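You operate a simulated robot arm through the tools that you are given. There is no shell and no other tool. Be economical: measure what you need, move in short steps, check, and stop when the job is done.

Carry out the task below with a simulated two-armed robot. There is one attempt and no reset: what you move stays moved.

TASK
Pick up the clear bottle with one hand, pass it to the other hand and put it on the open shelf under the wide white drawer. Set down upright: clear bottle.
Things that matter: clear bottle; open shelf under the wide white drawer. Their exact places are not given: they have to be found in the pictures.

The check looks at the end state, three seconds after you hand in, the way a careful person would. Anything else that was tipped, shoved, dropped, spilled or broken makes it a failure.

THE ROBOT
Two 6-joint arms with two-finger grippers on one trunk, on a base that drives. Base frame: it is fixed to the floor where the robot stands at the start and does not move with it; the origin is under the middle of the robot, x ahead of it, y to its left, z up; the surface under the hand at the start is at about z = 780. Lengths are in mm, angles in rad, forces in N, time in s.
The left shoulder is at the start at [60, 143, 875], the right one opposite. With the tool pointing down near the work surface each hand reaches from about 320 to 720 mm from the robot's upright axis, wherever it stands, measured 20 degrees to its own side. Places, roughly: open shelf under the wide white drawer [5000, -900, 100]. Payload 2.45 kg a hand.
The TCP of each hand is the grasp point between the finger pads, 26 mm short of the fingertips. In the tool frame z runs along the fingers and y along their closing line. The gripper opens to 96 mm. The gripper's body begins 69 mm behind the TCP.
Orientation is that of the tool frame in the base frame, as a unit quaternion [w, x, y, z]. With the fingers straight down and closing along the base's y, the tool's x points along the base's -x, its y along +y and its z along -z.

THE INTERFACE
- The arms move only by the tool apply_moves. It takes "left_series", "right_series" or both (then of equal length, played together; a hand with none holds still); each is a list of rows, each a list of 7 numbers: the turn, a rotation vector about the tool's x, y, z in units of 90 degrees (1.0 is 90 degrees), then the shift along the tool's x, y, z in units of 500 mm (1.0 is 500 mm), then the opening, from 0 (shut) to 1 (fully open). In form: [[ax, ay, az, tx, ty, tz, fingers], ...]. A call has 1 to 20 rows; each row is the pose to reach, as a shift and turn from the pose commanded when the call began, along the tool's axes at that moment. A call with a number of a shift or a turn outside -1 to 1 is refused whole. Rows are played at 5 a second. More than 50 mm and 0.15 rad between two rows, or a gripper value outside its range, and nothing of the call is played. A pose out of reach is approached as far as the arm can. The call stops where the force on the tool passes 40 N (or 10 N more than at its start, if that is more) or the arm is blocked; 0.2 s more then pass. Each finger halts on what it meets, pressing with about 40 N; the grip force reading is that of the motor and also rises with nothing between the fingers. The clock runs only during rows and for 0.2 s after the last one: add rows that repeat a pose to give the fingers time. It gives the time, the measured TCP pose, the force on the tool (base axes), the opening and the grip force at its end, in the units of the frame above (readings bear some noise), with the torque about the TCP (base axes, N m) and any sound that the robot's microphone picked up, and new pictures: "pictures" is both (left out), scene, wrist or none (wrist: the cameras of the hands that moved).
- Cameras (640 x 400 px; columns grow to the right, rows downward): "scene" is now at [143.4, -17.7, 1504.1]; the picture's right is [-0.25, -0.97, 0.00], its down [-0.68, 0.18, -0.71] and it looks along [0.69, -0.18, -0.70] (base axes); focal length 264 px, centre (320, 200). "left" rides on the left gripper at [82, -3, -98] in its tool frame; the picture's right is [0.04, 1.00, 0.00], its down [-0.73, 0.03, -0.68] and it looks along [-0.68, 0.03, 0.73] (tool axes); focal length 256 px, centre (320, 200). "right" rides on the right gripper at [82, 3, -98] in its tool frame; the picture's right is [-0.04, 1.00, 0.00], its down [-0.73, -0.03, -0.68] and it looks along [-0.68, -0.03, 0.73] (tool axes); focal length 256 px, centre (320, 200).
- raise_lower(by): slides the trunk up (or, below 0, down) by that many mm; the arms and the scene camera ride with it, the base frame stays. It gives what a move gives, with no picture.
- roll_base(legs): drives the robot by 1 to 6 legs, each [ahead, turn to the left] in mm and rad, along the robot's own axes; the way and the turn of a leg run together, so that a leg with both is an arc; at most 1500 mm and 3.142 rad a leg. The arms and the cameras ride along, it lands a little off, and it stops where it bumps. It gives what a move gives, and a new picture of the scene camera.
- pan_tilt(pan, tilt): turns the head with the scene camera to pan (to the left, within 1.501 rad either way) and tilt (down, from -0.506 to 1.204), counted from straight ahead of the robot. It gives what a move gives, and a new picture of the scene camera.
- pixel_to_xyz(camera, pixels): for up to 12 pixels [column, row] of the newest picture of that camera ("zoom" is the newest enlarged one), the place [x, y, z] in the base frame of the surface seen there, good to about 2 mm, but the place of the scene camera against the robot may be out by one fixed shift of up to 25 mm in any direction. The clock stands still meanwhile.
- enlarge(camera, box): a new picture of the part [left, top, right, bottom] of that camera's present view, enlarged. The clock stands still meanwhile.
- finish_job(): hands the job in; it is judged then, once.

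Go step by step. Measure first, check grasps and placings, and put right what went wrong. The budget is 80 turns and 260 pictures, counting those below and the enlarged ones. Unless the task says otherwise, let go and move clear before handing in, and close with one line.

The tools are called as a command line: name --argument value ..., lists and objects as JSON in quotes. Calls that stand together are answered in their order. apply_moves: Moves the arms, as the interface text tells. Its arguments: {"type":"object","properties":{"left_series":{"type":"array","items":{"type":"array","items":{"type":"number"}}},"right_series":{"type":"array","items":{"type":"array","items":{"type":"number"}}},"pictures":{"type":"string","enum":["both","scene","wrist","none"]}},"required":[]} The other tools are called the same way: raise_lower (by) slides the trunk up or down; roll_base (legs) drives the base; pan_tilt (pan, tilt) turns the head that bears the scene camera; pixel_to_xyz (camera, pixels) gives the place of the surface under pixels of a picture; enlarge (camera, box) takes an enlarged picture of a part of a camera's view; finish_job () hands the job in.

At the start:

```text
time_s: 0.0
left_eef_pos: [426.4, 111.8, 1100.5]
left_tool_rot: [-0.001, -0.002, 1.0, 0.001]
left_contact_force: [-0.2, -0.7, -0.2]
left_wrist_torque: [0.03, 0.01, -0.01]
left_width: 96.0
left_grasp_force: 0.1
right_eef_pos: [420.3, -270.2, 1090.2]
right_tool_rot: [0.001, -0.002, 1.0, -0.001]
right_contact_force: [-0.5, 0.4, -1.0]
right_wrist_torque: [-0.03, 0.02, 0.0]
right_width: 95.9
right_grasp_force: 0.1
trunk travel left (down, up): [-500.0, 90.0]
robot x, y, heading: [-1.1, 1.8, 0.003]
head pan, tilt: [-0.257, 0.782]
```

scene: 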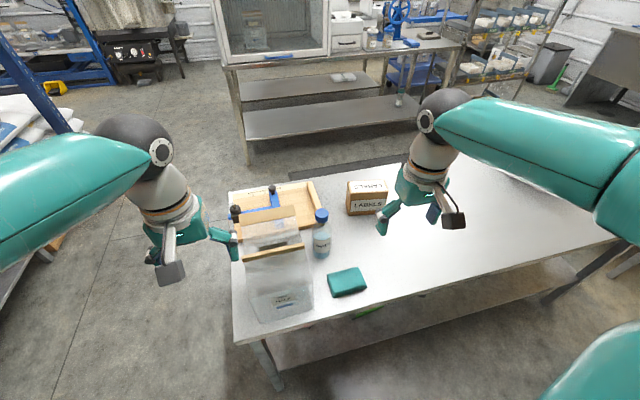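
right: 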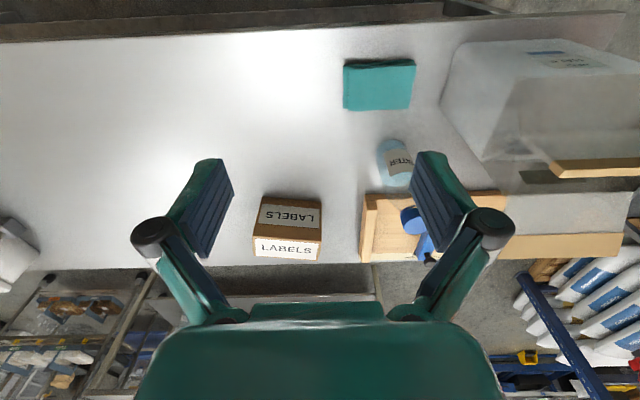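
left: 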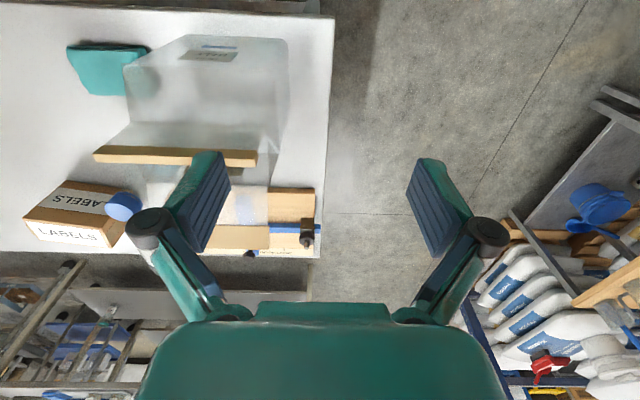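

The bottle with a blue cap stands near scene (321,235), right beside a clear bin. I'll enlarge this area and measure it.

enlarge --camera "scene" --box '[220, 160, 400, 330]'

pixel_to_xyz --camera "scene" --pixels '[[321, 213], [321, 240], [321, 252], [300, 240], [300, 285], [275, 255], [345, 283], [367, 200], [400, 270], [268, 210], [312, 190], [240, 335]]'

enlarge --camera "right" --box '[340, 30, 640, 270]'

```text
2.35 times, centred on (310, 245) of scene
```

zoom: 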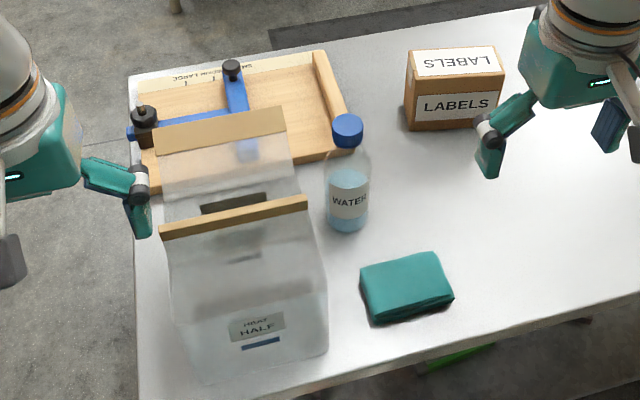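

```text
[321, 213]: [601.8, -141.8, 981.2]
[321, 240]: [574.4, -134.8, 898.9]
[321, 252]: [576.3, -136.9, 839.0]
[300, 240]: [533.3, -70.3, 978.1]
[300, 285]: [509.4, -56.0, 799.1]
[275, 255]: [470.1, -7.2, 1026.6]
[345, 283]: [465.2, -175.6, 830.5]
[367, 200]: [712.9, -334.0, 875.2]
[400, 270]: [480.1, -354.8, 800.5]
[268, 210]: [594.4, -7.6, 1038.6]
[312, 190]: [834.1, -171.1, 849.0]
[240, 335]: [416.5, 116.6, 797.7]
```

```text
1.67 times, centred on (490, 150) of right
```

zoom: 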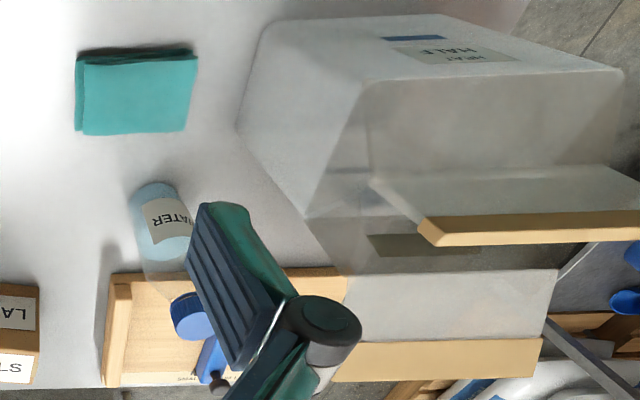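

Table reads about 800 in the scene camera, roughly 20 too high. I'll measure the bottle with the right wrist camera.

pixel_to_xyz --camera "right" --pixels '[[404, 218], [410, 212], [405, 228], [395, 160], [385, 145], [383, 170], [370, 130], [400, 175], [470, 140], [450, 110], [395, 195], [330, 150]]'

enlarge --camera "left" --box '[0, 20, 340, 270]'

pan_tilt --pan -0.2 --tilt 0.2

```text
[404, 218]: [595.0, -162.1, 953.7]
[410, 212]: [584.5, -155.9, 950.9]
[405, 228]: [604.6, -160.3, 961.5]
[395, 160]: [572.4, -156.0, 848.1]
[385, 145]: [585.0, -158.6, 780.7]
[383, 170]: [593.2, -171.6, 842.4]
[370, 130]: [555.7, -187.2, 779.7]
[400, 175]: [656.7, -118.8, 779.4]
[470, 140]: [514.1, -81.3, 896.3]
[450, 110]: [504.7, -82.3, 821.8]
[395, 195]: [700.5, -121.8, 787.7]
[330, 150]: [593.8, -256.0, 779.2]
```

```text
1.60 times, centred on (170, 145) of left
```

zoom: 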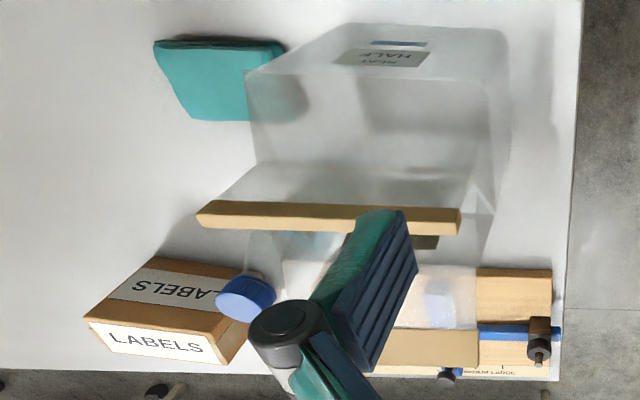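

```text
time_s: 1.0
left_eef_pos: [426.9, 110.4, 1100.2]
left_tool_rot: [0.001, -0.002, 1.0, 0.0]
left_contact_force: [0.0, -0.5, -1.1]
left_wrist_torque: [0.0, 0.01, 0.02]
left_width: 96.0
left_grasp_force: 0.1
right_eef_pos: [420.1, -270.7, 1089.7]
right_tool_rot: [0.001, -0.003, 1.0, 0.0]
right_contact_force: [-0.1, -0.1, 0.0]
right_wrist_torque: [0.03, 0.0, 0.01]
right_width: 96.1
right_grasp_force: 0.0
trunk travel left (down, up): [-500.0, 90.0]
robot x, y, heading: [-0.3, -1.0, -0.001]
head pan, tilt: [-0.201, 0.201]
```

scene: 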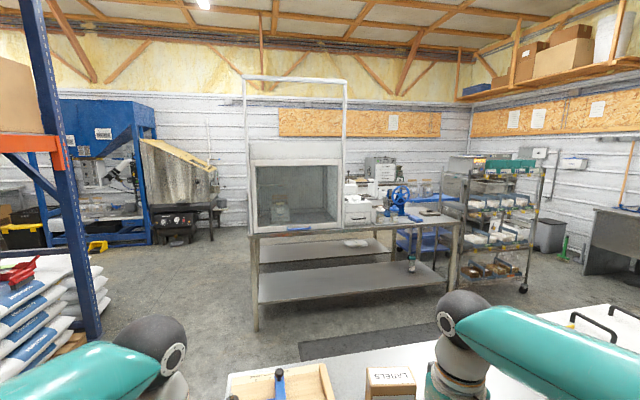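

Bottle axis is about (593,-150) with the cap top near z 963. I'll look for the white drawer around (355,200).

enlarge --camera "scene" --box '[230, 140, 470, 300]'

pixel_to_xyz --camera "scene" --pixels '[[355, 213], [330, 285], [330, 247], [410, 265], [380, 165], [350, 335], [500, 290], [190, 250], [430, 225], [258, 325], [450, 285], [258, 230]]'

enlarge --camera "scene" --box '[430, 140, 640, 300]'

```text
2.50 times, centred on (350, 220) of scene
```

zoom: 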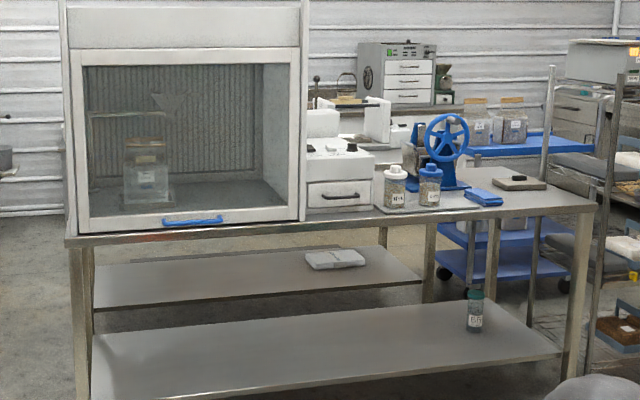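

```text
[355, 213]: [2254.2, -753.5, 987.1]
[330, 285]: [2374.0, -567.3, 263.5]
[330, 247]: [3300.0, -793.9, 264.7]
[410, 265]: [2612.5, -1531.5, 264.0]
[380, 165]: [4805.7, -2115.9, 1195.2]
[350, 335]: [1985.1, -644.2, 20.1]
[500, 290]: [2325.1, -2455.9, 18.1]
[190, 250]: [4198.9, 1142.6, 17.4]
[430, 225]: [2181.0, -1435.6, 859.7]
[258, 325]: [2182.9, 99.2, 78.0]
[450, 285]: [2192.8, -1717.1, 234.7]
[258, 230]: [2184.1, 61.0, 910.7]
```

```text
2.50 times, centred on (535, 220) of scene
```

zoom: 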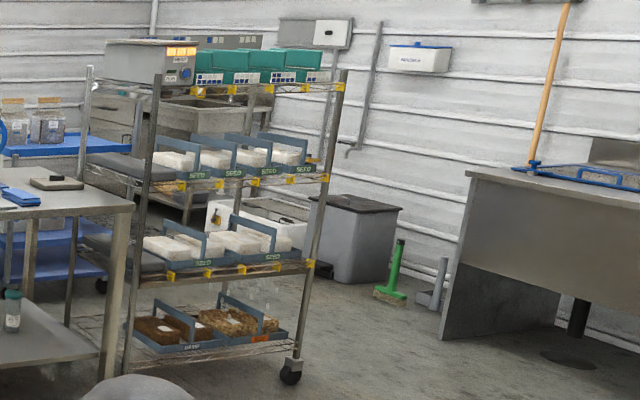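

The destination is hidden behind the middle bench, so I'll look for it after the pick. I'm moving the right hand nearer the bottle for a cleaner measurement.

apply_moves --right_series '[[0, 0, 0, -0.05, 0.08, 0, 1], [0, 0, 0, -0.08, 0.16, 0, 1], [0, 0, 0, -0.12, 0.24, 0, 1]]' --pictures "wrist"

enlarge --camera "right" --box '[220, 80, 460, 280]'

```text
time_s: 1.8
left_eef_pos: [428.5, 111.8, 1100.3]
left_tool_rot: [0.0, -0.002, 1.0, 0.0]
left_contact_force: [0.9, 0.0, -1.1]
left_wrist_torque: [0.01, 0.03, 0.0]
left_width: 96.2
left_grasp_force: 0.1
right_eef_pos: [480.9, -148.3, 1089.2]
right_tool_rot: [-0.001, -0.003, 1.0, -0.001]
right_contact_force: [0.7, 0.3, -1.0]
right_wrist_torque: [0.0, 0.02, 0.03]
right_width: 96.0
right_grasp_force: 0.1
trunk travel left (down, up): [-500.0, 90.0]
robot x, y, heading: [0.7, -0.7, 0.003]
head pan, tilt: [-0.201, 0.201]
```

right: 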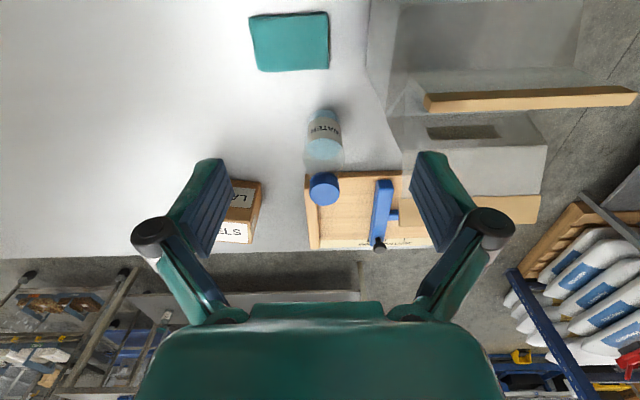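

```text
2.00 times, centred on (340, 180) of right
```

zoom: 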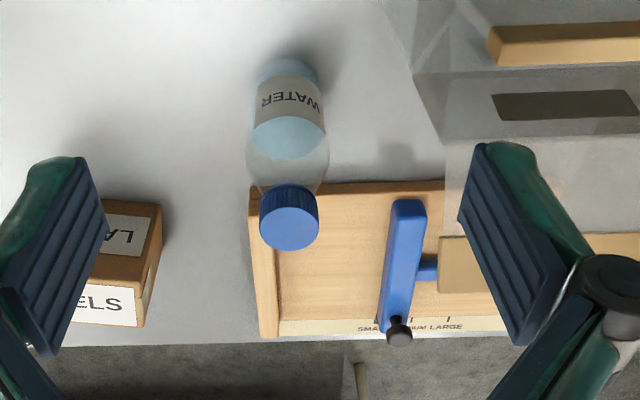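

pixel_to_xyz --camera "zoom" --pixels '[[289, 218], [265, 220], [315, 220], [289, 245], [289, 194], [288, 187], [290, 120], [262, 120], [318, 120], [275, 188], [285, 75], [460, 150]]'

```text
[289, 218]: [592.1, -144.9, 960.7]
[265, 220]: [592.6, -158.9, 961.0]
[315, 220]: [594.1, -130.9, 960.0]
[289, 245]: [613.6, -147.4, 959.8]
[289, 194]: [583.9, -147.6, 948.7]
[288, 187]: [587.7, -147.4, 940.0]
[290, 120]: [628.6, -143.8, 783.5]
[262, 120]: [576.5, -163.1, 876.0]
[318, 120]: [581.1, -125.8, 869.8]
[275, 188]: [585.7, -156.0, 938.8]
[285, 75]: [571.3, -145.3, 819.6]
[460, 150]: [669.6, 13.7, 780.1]
```

Cap is centred at about (598,-146), 33 mm wide, with its top at z 960. I'll go over it and then descend to z≈953.

apply_moves --right_series '[[0, 0, 0, -0.08, 0.002, 0, 0.75], [0, 0, 0, -0.16, 0.004, 0, 0.75], [0, 0, 0, -0.234, 0.005, 0, 0.75], [0, 0, 0, -0.234, 0.005, 0.05, 0.75], [0, 0, 0, -0.234, 0.005, 0.1, 0.75]]' --pictures "wrist"

enlarge --camera "scene" --box '[200, 200, 520, 400]'

```text
time_s: 3.0
left_eef_pos: [428.8, 110.6, 1100.2]
left_tool_rot: [0.0, -0.003, 1.0, 0.0]
left_contact_force: [0.4, -0.4, 0.2]
left_wrist_torque: [0.02, 0.01, 0.0]
left_width: 96.1
left_grasp_force: 0.0
right_eef_pos: [596.9, -145.0, 1040.8]
right_tool_rot: [-0.001, -0.002, 1.0, 0.0]
right_contact_force: [0.6, 0.7, -0.1]
right_wrist_torque: [-0.01, 0.01, -0.01]
right_width: 72.0
right_grasp_force: 0.0
trunk travel left (down, up): [-500.0, 90.0]
robot x, y, heading: [-0.1, 1.5, 0.001]
head pan, tilt: [-0.201, 0.201]
```

right: 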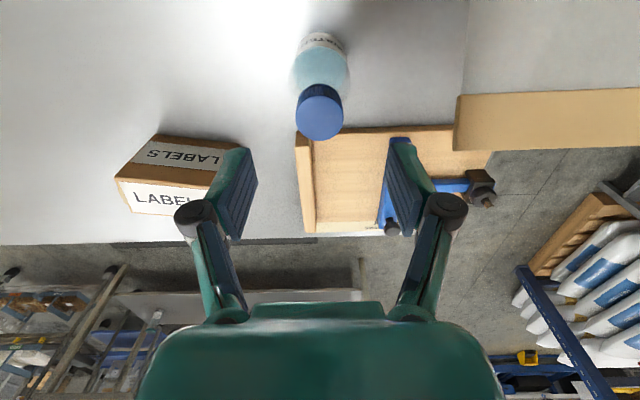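

```text
2.00 times, centred on (360, 300) of scene
```

zoom: 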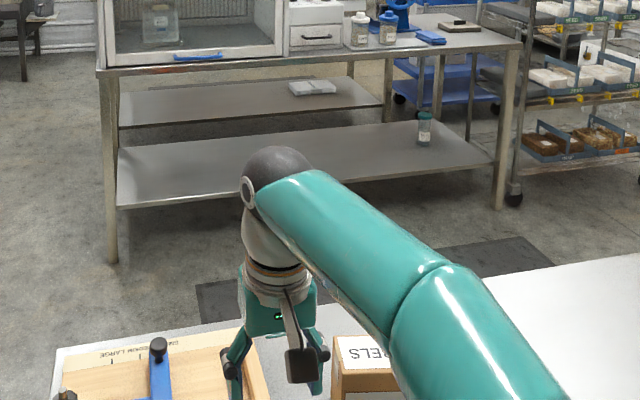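

pixel_to_xyz --camera "right" --pixels '[[319, 112], [305, 112], [336, 112], [319, 95], [319, 133], [460, 125], [470, 80], [400, 145], [440, 185]]'

```text
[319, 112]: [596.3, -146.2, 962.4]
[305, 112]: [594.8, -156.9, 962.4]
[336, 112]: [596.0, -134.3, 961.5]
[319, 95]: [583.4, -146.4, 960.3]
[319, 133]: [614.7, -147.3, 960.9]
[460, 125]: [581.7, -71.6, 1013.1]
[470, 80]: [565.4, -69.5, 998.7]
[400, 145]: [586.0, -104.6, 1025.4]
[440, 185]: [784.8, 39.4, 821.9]
```

Centred on the cap; the bin's flap edge is at y≈-72, leaving about 25 mm clearance. Descending 88 mm and closing.

apply_moves --right_series '[[0, 0, 0, -0.002, -0.002, 0.05, 0.65], [0, 0, 0, -0.002, -0.002, 0.1, 0.65], [0, 0, 0, -0.002, -0.002, 0.14, 0.65], [0, 0, 0, -0.002, -0.002, 0.175, 0.65], [0, 0, 0, -0.002, -0.002, 0.175, 0.65]]' --pictures "wrist"

```text
time_s: 4.2
left_eef_pos: [427.0, 110.9, 1101.8]
left_tool_rot: [-0.001, -0.003, 1.0, 0.0]
left_contact_force: [-0.4, 0.3, -0.8]
left_wrist_torque: [0.02, -0.03, -0.01]
left_width: 96.3
left_grasp_force: 0.1
right_eef_pos: [594.4, -147.8, 952.5]
right_tool_rot: [0.0, -0.002, 1.0, 0.001]
right_contact_force: [0.4, 0.0, 0.1]
right_wrist_torque: [0.02, 0.01, 0.01]
right_width: 62.3
right_grasp_force: 0.0
trunk travel left (down, up): [-500.0, 90.0]
robot x, y, heading: [-2.3, -1.4, 0.001]
head pan, tilt: [-0.201, 0.201]
```

right: 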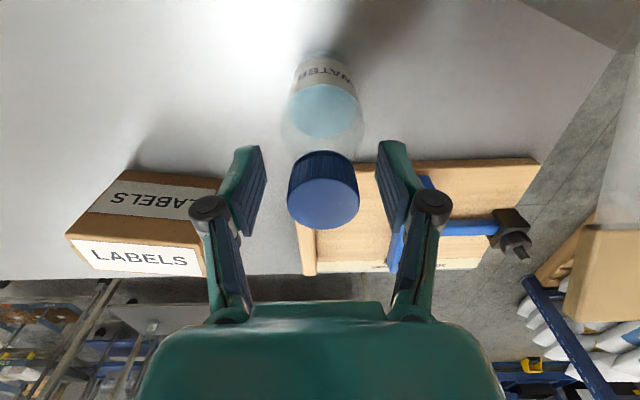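

TCP projects to row ~186 and the cap sits at (322,190), so it is centred. Closing and then lifting a little.

apply_moves --right_series '[[0, 0, 0, 0, 0, 0, 0.4], [0, 0, 0, 0, 0, 0, 0.2], [0, 0, 0, 0, 0, 0, 0.1], [0, 0, 0, 0, 0, 0, 0.1], [0, 0, 0, 0, 0, 0, 0.1]]' --pictures "wrist"

```text
time_s: 5.4
left_eef_pos: [427.1, 112.3, 1100.7]
left_tool_rot: [0.0, -0.003, 1.0, 0.0]
left_contact_force: [0.6, -0.2, 0.5]
left_wrist_torque: [-0.02, -0.03, 0.01]
left_width: 96.0
left_grasp_force: 0.0
right_eef_pos: [594.9, -147.5, 952.4]
right_tool_rot: [0.0, -0.003, 1.0, 0.0]
right_contact_force: [-0.2, 0.9, 0.2]
right_wrist_torque: [0.01, 0.0, 0.01]
right_width: 34.4
right_grasp_force: 39.8
trunk travel left (down, up): [-500.0, 90.0]
robot x, y, heading: [-2.9, -0.9, 0.004]
head pan, tilt: [-0.201, 0.201]
```

right: 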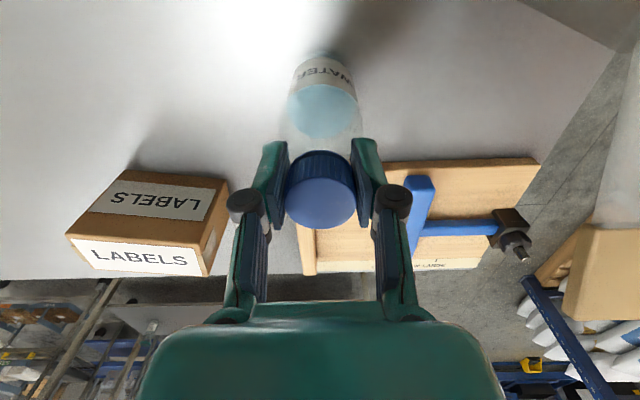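

Gripped with width 34.4 at 40 N. Lifting straight up.

apply_moves --right_series '[[0, 0, 0, 0, 0, -0.04, 0.1], [0, 0, 0, 0, 0, -0.1, 0.1], [0, 0, 0, 0, 0, -0.18, 0.1], [0, 0, 0, 0, 0, -0.26, 0.1], [0, 0, 0, 0.05, -0.06, -0.3, 0.1], [0, 0, 0, 0.1, -0.12, -0.36, 0.1], [0, 0, 0, 0.17, -0.18, -0.36, 0.1], [0, 0, 0, 0.25, -0.22, -0.36, 0.1], [0, 0, 0, 0.32, -0.26, -0.36, 0.1], [0, 0, 0, 0.32, -0.26, -0.36, 0.1]]' --pictures "both"

pan_tilt --pan 1.4 --tilt 0.5

pan_tilt --pan -1.4 --tilt 0.5

```text
time_s: 7.6
left_eef_pos: [427.2, 111.6, 1099.8]
left_tool_rot: [0.0, -0.003, 1.0, 0.0]
left_contact_force: [0.8, 0.4, 0.0]
left_wrist_torque: [0.01, 0.0, -0.01]
left_width: 96.0
left_grasp_force: 0.0
right_eef_pos: [438.5, -277.2, 1132.1]
right_tool_rot: [-0.001, -0.002, 1.0, -0.001]
right_contact_force: [0.6, 0.7, -2.8]
right_wrist_torque: [0.0, 0.05, 0.01]
right_width: 34.2
right_grasp_force: 39.8
trunk travel left (down, up): [-500.0, 90.0]
robot x, y, heading: [-1.7, 1.3, 0.004]
head pan, tilt: [-0.201, 0.201]
```

scene: 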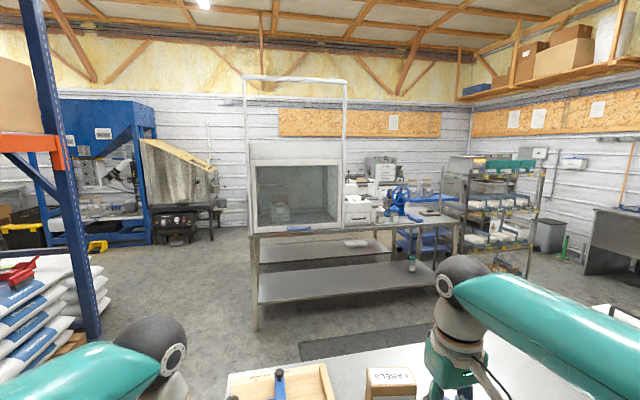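
right: 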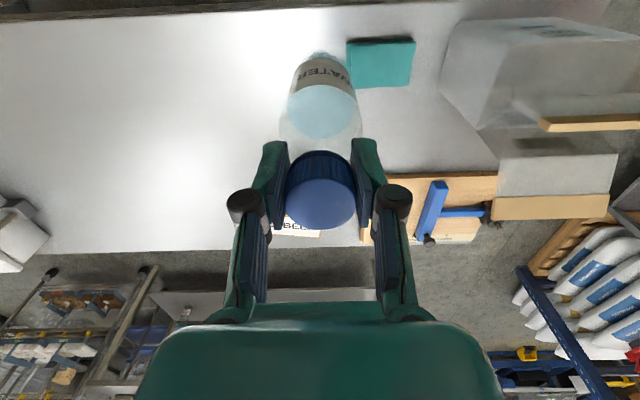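

```text
time_s: 9.3
left_eef_pos: [427.2, 109.7, 1100.9]
left_tool_rot: [0.0, -0.003, 1.0, 0.0]
left_contact_force: [-0.1, -0.8, -0.9]
left_wrist_torque: [0.01, -0.02, 0.03]
left_width: 95.8
left_grasp_force: 0.0
right_eef_pos: [438.2, -278.6, 1133.4]
right_tool_rot: [-0.001, -0.002, 1.0, 0.0]
right_contact_force: [-0.3, -0.3, -3.2]
right_wrist_torque: [0.0, 0.02, 0.01]
right_width: 34.3
right_grasp_force: 40.3
trunk travel left (down, up): [-500.0, 90.0]
robot x, y, heading: [-2.6, 1.2, 0.0]
head pan, tilt: [1.4, 0.499]
```

scene: 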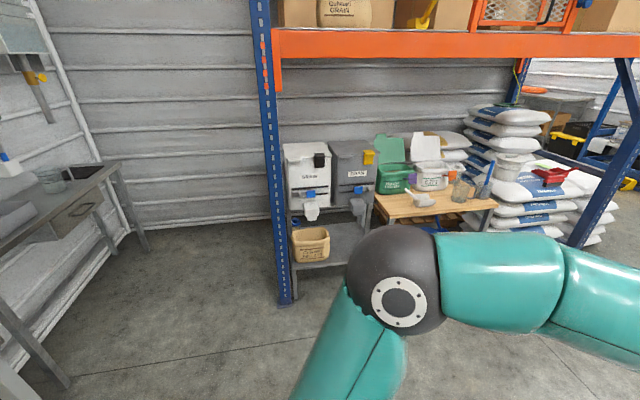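

```text
time_s: 11.7
left_eef_pos: [426.4, 110.9, 1099.9]
left_tool_rot: [0.0, -0.003, 1.0, 0.0]
left_contact_force: [0.0, 0.2, 0.0]
left_wrist_torque: [0.0, 0.01, 0.02]
left_width: 96.2
left_grasp_force: 0.0
right_eef_pos: [439.2, -278.2, 1133.7]
right_tool_rot: [-0.001, -0.003, 1.0, 0.0]
right_contact_force: [-0.8, -0.1, -3.5]
right_wrist_torque: [0.02, 0.03, -0.02]
right_width: 34.2
right_grasp_force: 39.9
trunk travel left (down, up): [-500.0, 90.0]
robot x, y, heading: [-1.9, 1.1, -0.0]
head pan, tilt: [-1.4, 0.499]
```

scene: 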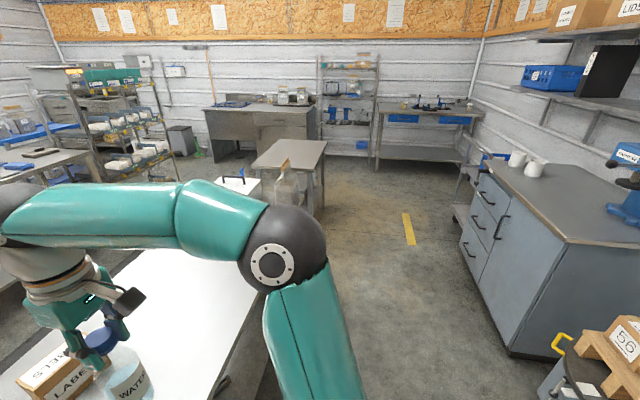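

The bottle is lifted. I'll measure the free floor around the robot before driving.

pixel_to_xyz --camera "scene" --pixels '[[510, 350], [560, 390], [480, 280], [400, 330], [130, 380], [410, 240], [620, 345], [290, 190], [250, 185], [575, 240], [430, 380], [445, 200]]'

pan_tilt --pan 1.0 --tilt 0.4

```text
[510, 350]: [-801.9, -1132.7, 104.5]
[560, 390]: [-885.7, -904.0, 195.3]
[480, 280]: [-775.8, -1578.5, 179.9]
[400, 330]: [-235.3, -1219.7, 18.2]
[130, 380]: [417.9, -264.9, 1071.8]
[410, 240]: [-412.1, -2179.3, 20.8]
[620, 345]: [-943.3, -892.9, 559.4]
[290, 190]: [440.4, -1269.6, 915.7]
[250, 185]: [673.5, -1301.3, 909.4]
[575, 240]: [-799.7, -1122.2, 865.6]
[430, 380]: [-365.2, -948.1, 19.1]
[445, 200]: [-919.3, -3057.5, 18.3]
```

```text
time_s: 13.9
left_eef_pos: [428.1, 110.0, 1100.8]
left_tool_rot: [0.0, -0.003, 1.0, -0.001]
left_contact_force: [1.0, 1.2, -0.4]
left_wrist_torque: [0.0, 0.02, 0.02]
left_width: 96.0
left_grasp_force: 0.1
right_eef_pos: [438.8, -277.0, 1134.1]
right_tool_rot: [-0.001, -0.003, 1.0, 0.0]
right_contact_force: [-0.6, -0.4, -3.1]
right_wrist_torque: [-0.02, 0.03, 0.0]
right_width: 33.9
right_grasp_force: 39.9
trunk travel left (down, up): [-500.0, 90.0]
robot x, y, heading: [5.9, -0.3, -0.003]
head pan, tilt: [1.0, 0.4]
```

scene: 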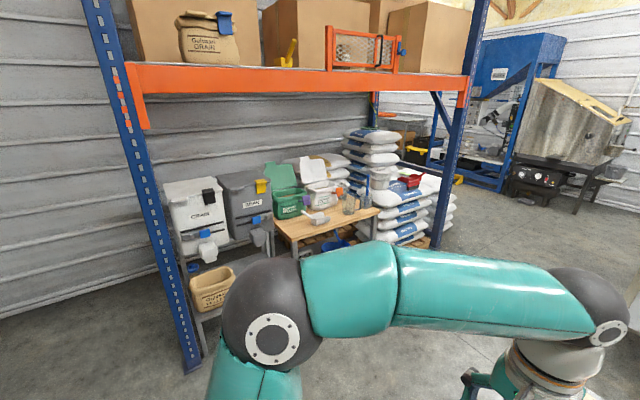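

pixel_to_xyz --camera "scene" --pixels '[[195, 365], [435, 245], [425, 225], [340, 230], [500, 215], [520, 200], [580, 210], [385, 360], [480, 240], [40, 350], [455, 215], [620, 250]]'

```text
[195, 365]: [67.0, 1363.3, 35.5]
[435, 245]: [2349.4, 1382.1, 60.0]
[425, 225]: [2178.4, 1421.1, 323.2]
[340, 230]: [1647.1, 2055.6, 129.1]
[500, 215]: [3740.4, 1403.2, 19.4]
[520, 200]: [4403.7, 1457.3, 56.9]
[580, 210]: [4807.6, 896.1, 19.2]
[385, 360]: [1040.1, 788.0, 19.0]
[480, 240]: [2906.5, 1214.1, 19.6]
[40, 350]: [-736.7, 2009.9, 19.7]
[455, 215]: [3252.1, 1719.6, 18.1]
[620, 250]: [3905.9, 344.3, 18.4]
```

Floor reads ~18 (the known z offset). There's a clear aisle on the left from y≈150 to 1350, so I'll back off the table and turn left, clear of objects, for the handover.

roll_base --legs '[[-300, 0], [0, 1.57]]'

pan_tilt --pan 0 --tilt 0.7

```text
time_s: 19.6
left_eef_pos: [-341.8, 445.0, 1100.0]
left_tool_rot: [0.002, -0.646, 0.763, -0.001]
left_contact_force: [-1.2, 1.0, 0.1]
left_wrist_torque: [-0.04, -0.07, 0.02]
left_width: 96.1
left_grasp_force: 0.0
right_eef_pos: [42.8, 391.1, 1134.7]
right_tool_rot: [0.001, -0.645, 0.764, -0.001]
right_contact_force: [0.3, 0.3, -2.4]
right_wrist_torque: [-0.06, -0.04, -0.01]
right_width: 33.0
right_grasp_force: 39.8
trunk travel left (down, up): [-500.0, 90.0]
robot x, y, heading: [-249.5, -4.7, 1.43]
head pan, tilt: [1.0, 0.4]
stopped in leg 2: the robot was blocked; the commanded pose is now the measured one
```

scene: 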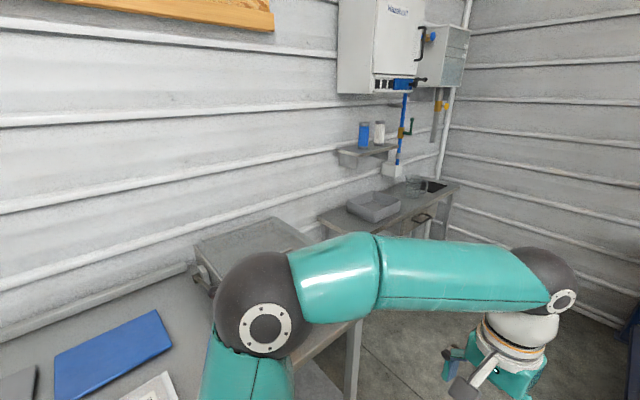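

```text
time_s: 20.9
left_eef_pos: [-339.3, 444.4, 1101.6]
left_tool_rot: [0.0, -0.646, 0.763, -0.001]
left_contact_force: [0.2, -0.6, 0.4]
left_wrist_torque: [-0.03, 0.0, -0.03]
left_width: 95.6
left_grasp_force: 0.0
right_eef_pos: [45.8, 389.6, 1134.3]
right_tool_rot: [0.0, -0.646, 0.764, -0.001]
right_contact_force: [0.5, 0.0, -2.9]
right_wrist_torque: [-0.04, -0.01, 0.04]
right_width: 33.3
right_grasp_force: 40.2
trunk travel left (down, up): [-500.0, 90.0]
robot x, y, heading: [-248.8, -7.5, 1.431]
head pan, tilt: [0.0, 0.7]
```

scene: 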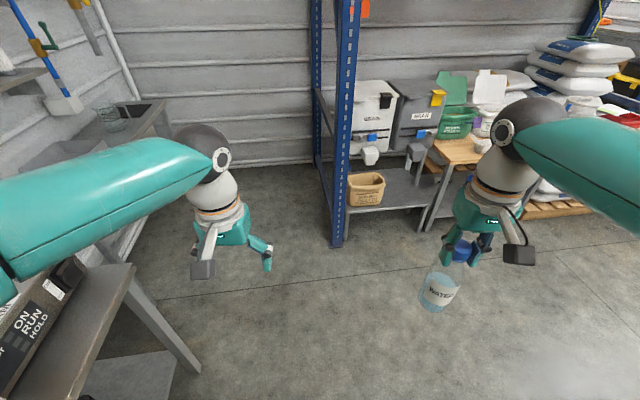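

The turn stopped at heading 1.43 against the bench behind on the left. I'm driving forward into the open space for clearance.

roll_base --legs '[[250, -0.2]]'

pan_tilt --pan 1.4 --tilt 0.7

pan_tilt --pan -1.4 --tilt 0.7

```text
time_s: 22.7
left_eef_pos: [-189.2, 691.9, 1101.2]
left_tool_rot: [-0.001, -0.566, 0.824, 0.0]
left_contact_force: [0.3, 0.6, 0.0]
left_wrist_torque: [-0.02, 0.0, -0.03]
left_width: 96.2
left_grasp_force: 0.0
right_eef_pos: [177.0, 560.0, 1133.3]
right_tool_rot: [0.0, -0.566, 0.825, -0.001]
right_contact_force: [0.0, -0.3, -2.1]
right_wrist_torque: [-0.01, 0.0, 0.0]
right_width: 33.2
right_grasp_force: 39.7
trunk travel left (down, up): [-500.0, 90.0]
robot x, y, heading: [-201.5, 232.6, 1.225]
head pan, tilt: [0.0, 0.7]
```

scene: 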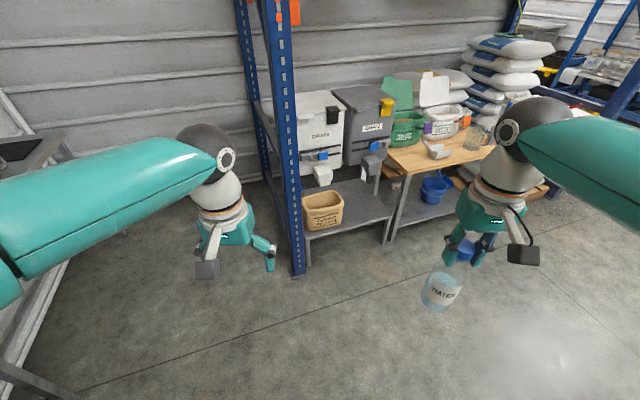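

```text
time_s: 24.2
left_eef_pos: [-189.4, 690.4, 1102.1]
left_tool_rot: [0.0, -0.566, 0.824, 0.0]
left_contact_force: [-0.3, -0.4, 0.0]
left_wrist_torque: [0.03, -0.02, 0.03]
left_width: 96.1
left_grasp_force: 0.1
right_eef_pos: [175.5, 559.1, 1134.0]
right_tool_rot: [0.0, -0.565, 0.825, 0.0]
right_contact_force: [0.2, -0.4, -3.7]
right_wrist_torque: [-0.03, 0.01, 0.0]
right_width: 33.2
right_grasp_force: 39.9
trunk travel left (down, up): [-500.0, 90.0]
robot x, y, heading: [-197.0, 230.1, 1.23]
head pan, tilt: [1.4, 0.7]
```

scene: 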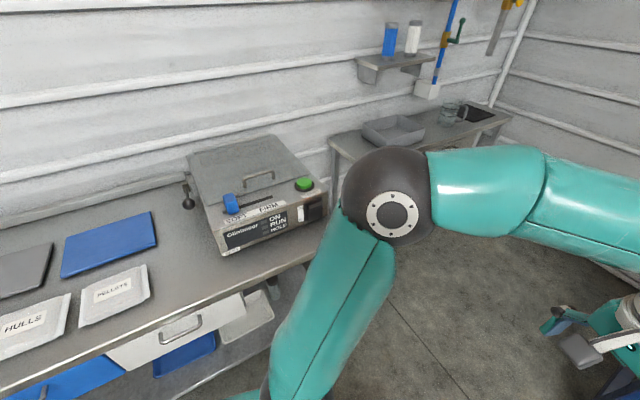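

```text
time_s: 26.7
left_eef_pos: [-190.6, 690.5, 1100.9]
left_tool_rot: [0.0, -0.567, 0.824, 0.0]
left_contact_force: [0.0, -1.0, -1.1]
left_wrist_torque: [-0.01, 0.02, -0.04]
left_width: 96.1
left_grasp_force: 0.0
right_eef_pos: [176.3, 560.0, 1134.1]
right_tool_rot: [0.001, -0.566, 0.825, 0.0]
right_contact_force: [0.5, 0.2, -3.4]
right_wrist_torque: [-0.03, 0.01, 0.01]
right_width: 32.9
right_grasp_force: 40.2
trunk travel left (down, up): [-500.0, 90.0]
robot x, y, heading: [-197.1, 232.3, 1.235]
head pan, tilt: [-1.4, 0.7]
```

scene: 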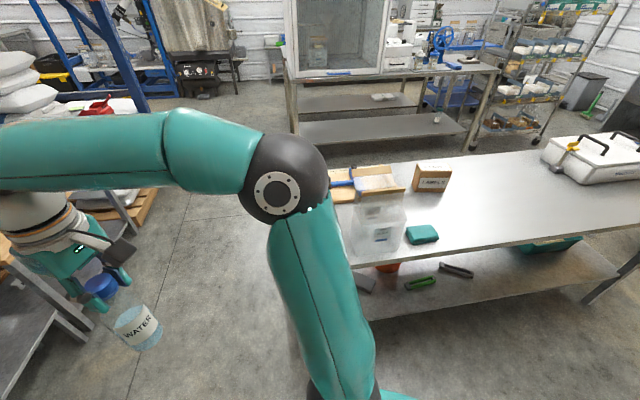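

Everything nearby looks undisturbed. Now I'll start turning the left hand towards a horizontal side-grip pose (camera on top, fingers forward-right); first half of the turn.

apply_moves --left_series '[[0.062, 0.026, -0.062, 0, 0, 0, 1], [0.124, 0.052, -0.124, 0, 0, 0, 1], [0.187, 0.077, -0.187, 0, 0, 0, 1], [0.249, 0.103, -0.249, 0, 0, 0, 1], [0.311, 0.129, -0.311, 0, 0, 0, 1], [0.373, 0.155, -0.373, 0, 0, 0, 1], [0.436, 0.18, -0.436, 0, 0, 0, 1], [0.498, 0.206, -0.498, 0, 0, 0, 1], [0.56, 0.232, -0.56, 0, 0, 0, 1]]' --pictures "none"

pan_tilt --pan 0 --tilt 0.8

```text
time_s: 28.7
left_eef_pos: [-189.9, 689.2, 1101.0]
left_tool_rot: [-0.093, 0.789, -0.424, 0.435]
left_contact_force: [-0.2, 0.7, -0.8]
left_wrist_torque: [-0.01, 0.02, 0.01]
left_width: 95.9
left_grasp_force: 0.1
right_eef_pos: [176.3, 559.8, 1135.3]
right_tool_rot: [0.0, -0.565, 0.825, 0.001]
right_contact_force: [0.0, 0.7, -2.3]
right_wrist_torque: [-0.03, 0.0, 0.0]
right_width: 33.2
right_grasp_force: 39.9
trunk travel left (down, up): [-500.0, 90.0]
robot x, y, heading: [-195.1, 232.0, 1.234]
head pan, tilt: [-1.4, 0.7]
```

```text
time_s: 30.2
left_eef_pos: [-190.2, 689.5, 1102.2]
left_tool_rot: [-0.092, 0.789, -0.426, 0.433]
left_contact_force: [-0.9, -0.2, 0.7]
left_wrist_torque: [0.03, -0.03, -0.02]
left_width: 95.9
left_grasp_force: 0.1
right_eef_pos: [175.4, 559.4, 1133.9]
right_tool_rot: [-0.001, -0.566, 0.824, 0.0]
right_contact_force: [-0.3, 0.2, -3.3]
right_wrist_torque: [-0.03, -0.02, -0.03]
right_width: 33.0
right_grasp_force: 40.0
trunk travel left (down, up): [-500.0, 90.0]
robot x, y, heading: [-194.9, 234.3, 1.229]
head pan, tilt: [0.0, 0.799]
```

scene: 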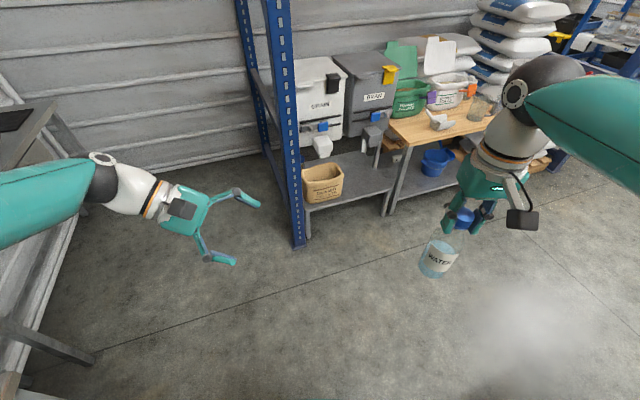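

The turn goes well. Second half, while the right hand brings the bottle to the middle.

apply_moves --left_series '[[0.062, 0.026, -0.062, 0, 0, 0, 1], [0.124, 0.052, -0.124, 0, 0, 0, 1], [0.187, 0.077, -0.187, 0, 0, 0, 1], [0.249, 0.103, -0.249, 0, 0, 0, 1], [0.311, 0.129, -0.311, 0, 0, 0, 1], [0.373, 0.155, -0.373, 0, 0, 0, 1], [0.436, 0.18, -0.436, 0, 0, 0, 1], [0.498, 0.206, -0.498, 0, 0, 0, 1], [0.56, 0.232, -0.56, 0, 0, 0, 1], [0.56, 0.232, -0.56, 0, 0, 0, 1]]' --right_series '[[0, 0, 0, -0.012, 0.044, 0, 0.1], [0, 0, 0, -0.025, 0.087, 0, 0.1], [0, 0, 0, -0.037, 0.13, 0, 0.1], [0, 0, 0, -0.05, 0.174, 0, 0.1], [0, 0, 0, -0.062, 0.217, 0, 0.1], [0, 0, 0, -0.075, 0.26, 0, 0.1], [0, 0, 0, -0.087, 0.304, 0, 0.1], [0, 0, 0, -0.1, 0.348, 0, 0.1], [0, 0, 0, -0.123, 0.41, 0, 0.1], [0, 0, 0, -0.123, 0.41, 0, 0.1]]' --pictures "both"

```text
time_s: 32.4
left_eef_pos: [-190.8, 690.6, 1102.2]
left_tool_rot: [-0.148, 0.691, 0.148, 0.692]
left_contact_force: [0.0, 0.6, 0.2]
left_wrist_torque: [0.01, 0.01, 0.04]
left_width: 95.8
left_grasp_force: 0.1
right_eef_pos: [7.4, 689.1, 1136.9]
right_tool_rot: [0.0, -0.565, 0.825, 0.0]
right_contact_force: [0.4, -0.1, -1.8]
right_wrist_torque: [-0.04, 0.0, 0.03]
right_width: 33.3
right_grasp_force: 40.4
trunk travel left (down, up): [-500.0, 90.0]
robot x, y, heading: [-197.5, 229.4, 1.23]
head pan, tilt: [0.0, 0.799]
```

scene: 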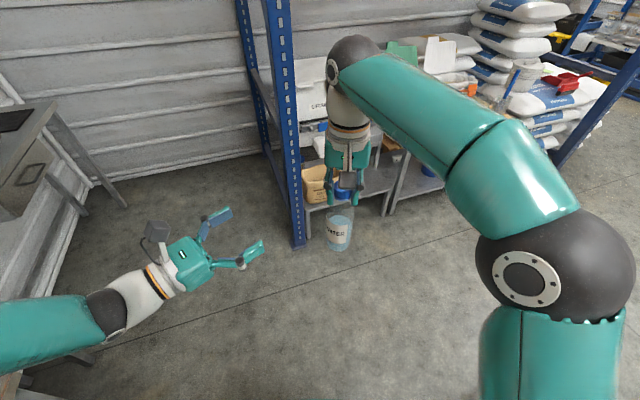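
right: 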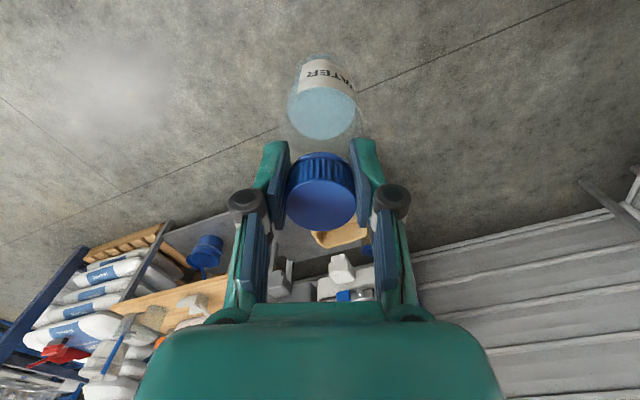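
left: 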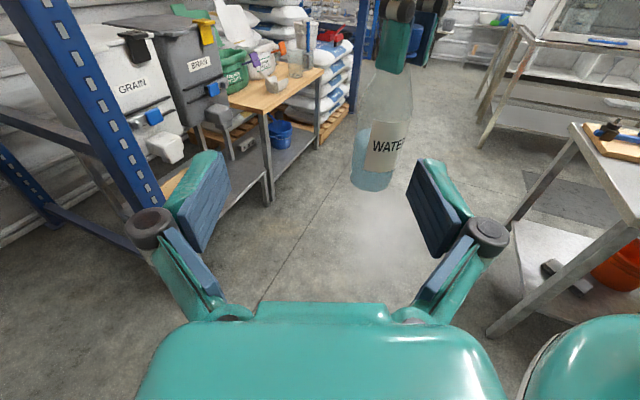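

Both are set: the bottle is 181 mm along the left tool z and 81 mm along its y. First I align sideways and in height (85 mm above the bottle's base), with part of the approach.

apply_moves --left_series '[[0, 0, 0, -0.04, 0.05, 0, 1], [0, 0, 0, -0.08, 0.1, 0.03, 1], [0, 0, 0, -0.106, 0.162, 0.07, 1], [0, 0, 0, -0.106, 0.162, 0.13, 1], [0, 0, 0, -0.106, 0.162, 0.19, 1], [0, 0, 0, -0.106, 0.162, 0.19, 1]]' --pictures "both"

```text
time_s: 33.8
left_eef_pos: [-59.7, 669.6, 1053.6]
left_tool_rot: [-0.147, 0.692, 0.146, 0.692]
left_contact_force: [-0.4, -0.5, 0.7]
left_wrist_torque: [0.0, -0.01, 0.02]
left_width: 96.0
left_grasp_force: 0.0
left hand out of reach, approached as far as the arm can: row 1, 2, 3, 4, 5, 6
right_eef_pos: [6.4, 689.7, 1137.4]
right_tool_rot: [0.001, -0.566, 0.825, 0.0]
right_contact_force: [0.5, 0.4, -2.6]
right_wrist_torque: [0.0, -0.01, -0.01]
right_width: 33.2
right_grasp_force: 39.8
trunk travel left (down, up): [-500.0, 90.0]
robot x, y, heading: [-196.3, 232.0, 1.234]
head pan, tilt: [0.0, 0.799]
```

scene: 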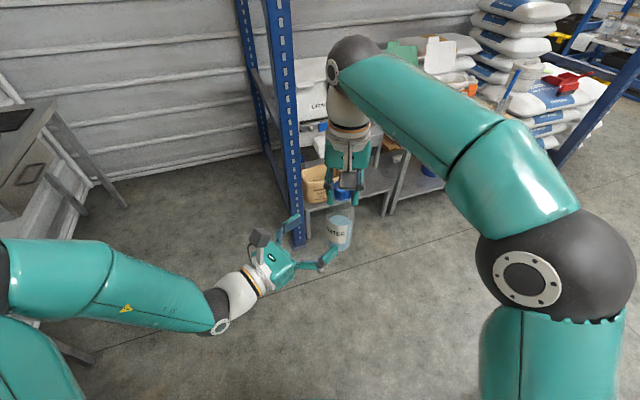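
left: 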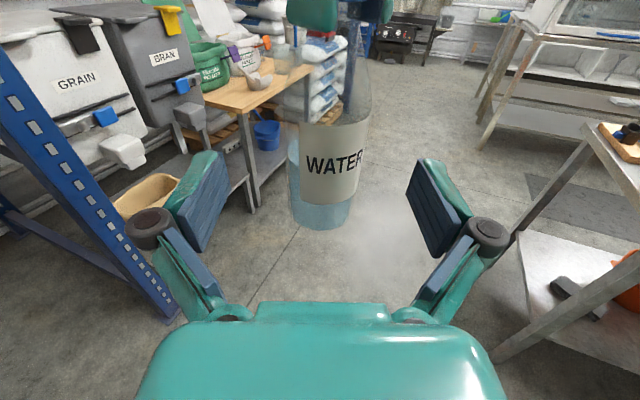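

The left hand is "approached" with residuals (about 8 mm in y, 5 mm high); the bottle is slightly right of centre at (330,180). I'll raise the trunk no further, and advance in small steps.

apply_moves --left_series '[[0, 0, 0, 0, 0.008, 0.04, 1], [0, 0, 0, 0, 0.016, 0.08, 1], [0, 0, 0, 0, 0.016, 0.08, 1]]' --pictures "wrist"

```text
time_s: 34.6
left_eef_pos: [-19.9, 680.2, 1053.3]
left_tool_rot: [-0.146, 0.692, 0.146, 0.692]
left_contact_force: [-0.3, 0.1, 0.5]
left_wrist_torque: [-0.01, 0.01, -0.01]
left_width: 95.9
left_grasp_force: 0.1
right_eef_pos: [6.6, 690.2, 1136.3]
right_tool_rot: [0.0, -0.566, 0.825, 0.0]
right_contact_force: [-0.3, 0.0, -2.9]
right_wrist_torque: [-0.04, 0.03, 0.02]
right_width: 33.1
right_grasp_force: 40.8
trunk travel left (down, up): [-500.0, 90.0]
robot x, y, heading: [-198.4, 231.4, 1.234]
head pan, tilt: [0.0, 0.799]
```

left: 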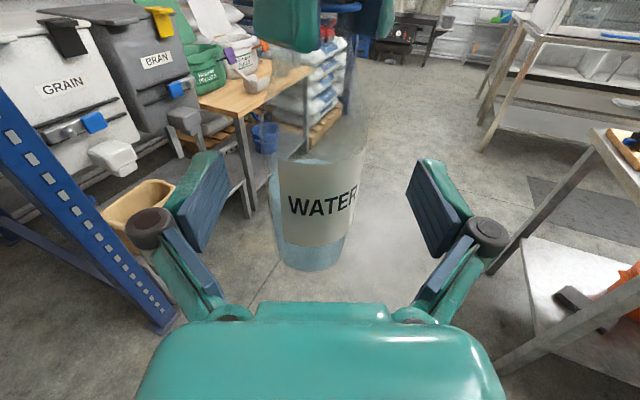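

Now it is centred (cols 275–360, middle 318), with 30 mm left to go. Advance and then close.

apply_moves --left_series '[[0, 0, 0, 0, 0, 0.03, 1], [0, 0, 0, 0, 0, 0.06, 1], [0, 0, 0, 0, 0, 0.06, 1], [0, 0, 0, 0, 0, 0.06, 0.8], [0, 0, 0, 0, 0, 0.06, 0.6], [0, 0, 0, 0, 0, 0.06, 0.4], [0, 0, 0, 0, 0, 0.06, 0.35], [0, 0, 0, 0, 0, 0.06, 0.35]]' --pictures "both"

```text
time_s: 36.4
left_eef_pos: [6.7, 693.3, 1050.0]
left_tool_rot: [-0.147, 0.691, 0.149, 0.692]
left_contact_force: [-7.7, 10.2, -0.3]
left_wrist_torque: [-0.7, -0.54, 0.05]
left_width: 57.8
left_grasp_force: 40.7
right_eef_pos: [7.7, 689.8, 1136.7]
right_tool_rot: [0.0, -0.565, 0.825, -0.002]
right_contact_force: [7.1, -10.9, -1.5]
right_wrist_torque: [-0.2, -0.12, -0.05]
right_width: 33.2
right_grasp_force: 39.4
trunk travel left (down, up): [-500.0, 90.0]
robot x, y, heading: [-199.5, 233.6, 1.242]
head pan, tilt: [0.0, 0.799]
```

scene: 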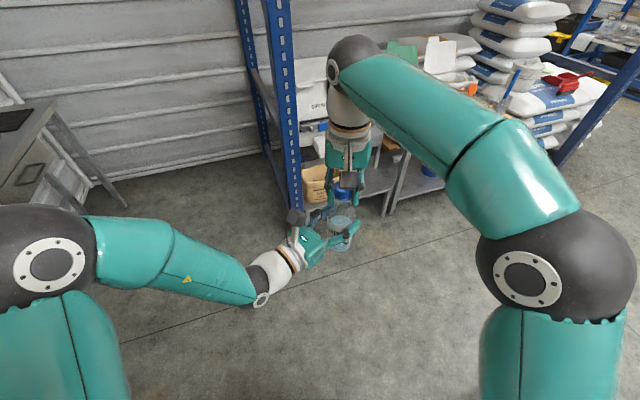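
left: 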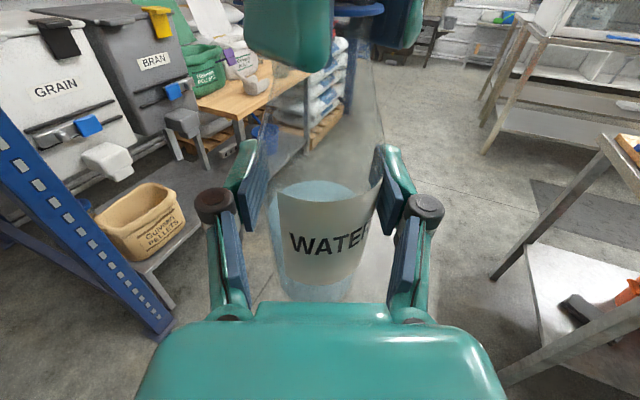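

Left grips the body (57.8 mm, 40 N). Now the right hand opens and rises clear.

apply_moves --right_series '[[0, 0, 0, 0, 0, 0, 0.5], [0, 0, 0, 0, 0, 0, 0.7], [0, 0, 0, 0, 0, 0, 0.7], [0, 0, 0, 0, 0, -0.04, 0.7], [0, 0, 0, 0, 0, -0.09, 0.7], [0, 0, 0, 0, 0, -0.12, 0.7]]' --pictures "both"

enlarge --camera "left" --box '[160, 0, 480, 320]'

```text
time_s: 37.8
left_eef_pos: [6.3, 693.3, 1050.4]
left_tool_rot: [-0.147, 0.691, 0.148, 0.692]
left_contact_force: [-0.2, 0.7, 0.2]
left_wrist_torque: [0.0, 0.0, -0.05]
left_width: 57.5
left_grasp_force: 40.4
right_eef_pos: [9.1, 690.1, 1196.9]
right_tool_rot: [0.001, -0.566, 0.824, 0.0]
right_contact_force: [0.0, 0.2, 0.6]
right_wrist_torque: [0.02, -0.01, 0.0]
right_width: 67.1
right_grasp_force: 0.2
trunk travel left (down, up): [-500.0, 90.0]
robot x, y, heading: [-200.7, 231.6, 1.236]
head pan, tilt: [0.0, 0.799]
```

scene: 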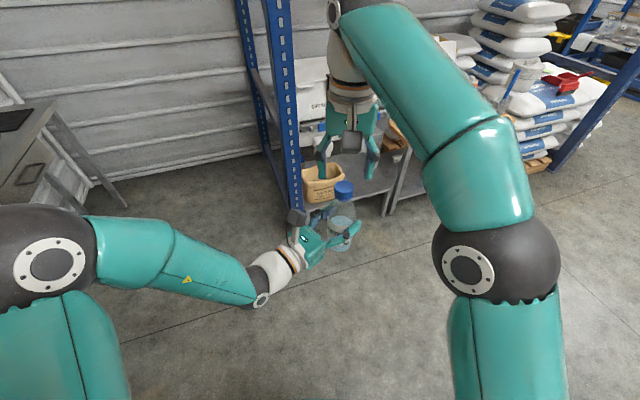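
right: 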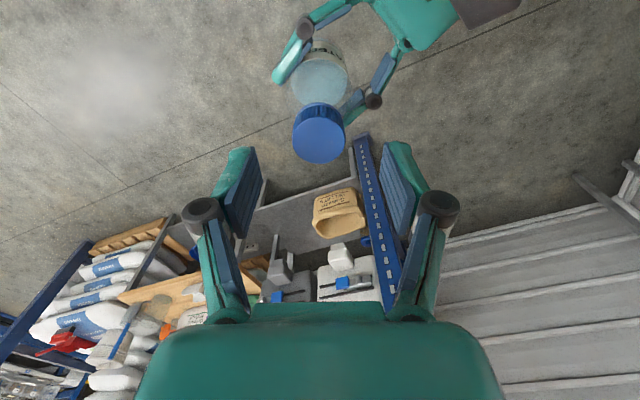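

```text
1.25 times, centred on (320, 160) of left
```

zoom: 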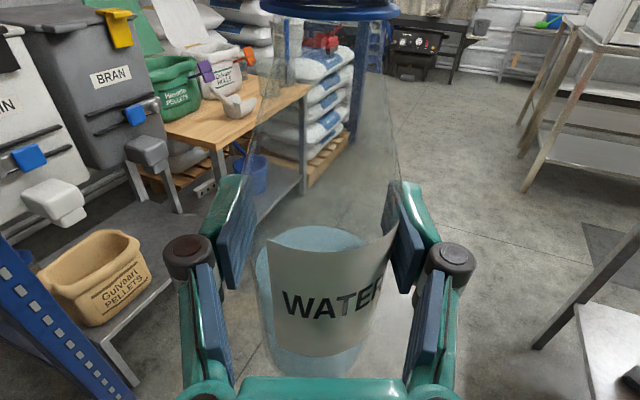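

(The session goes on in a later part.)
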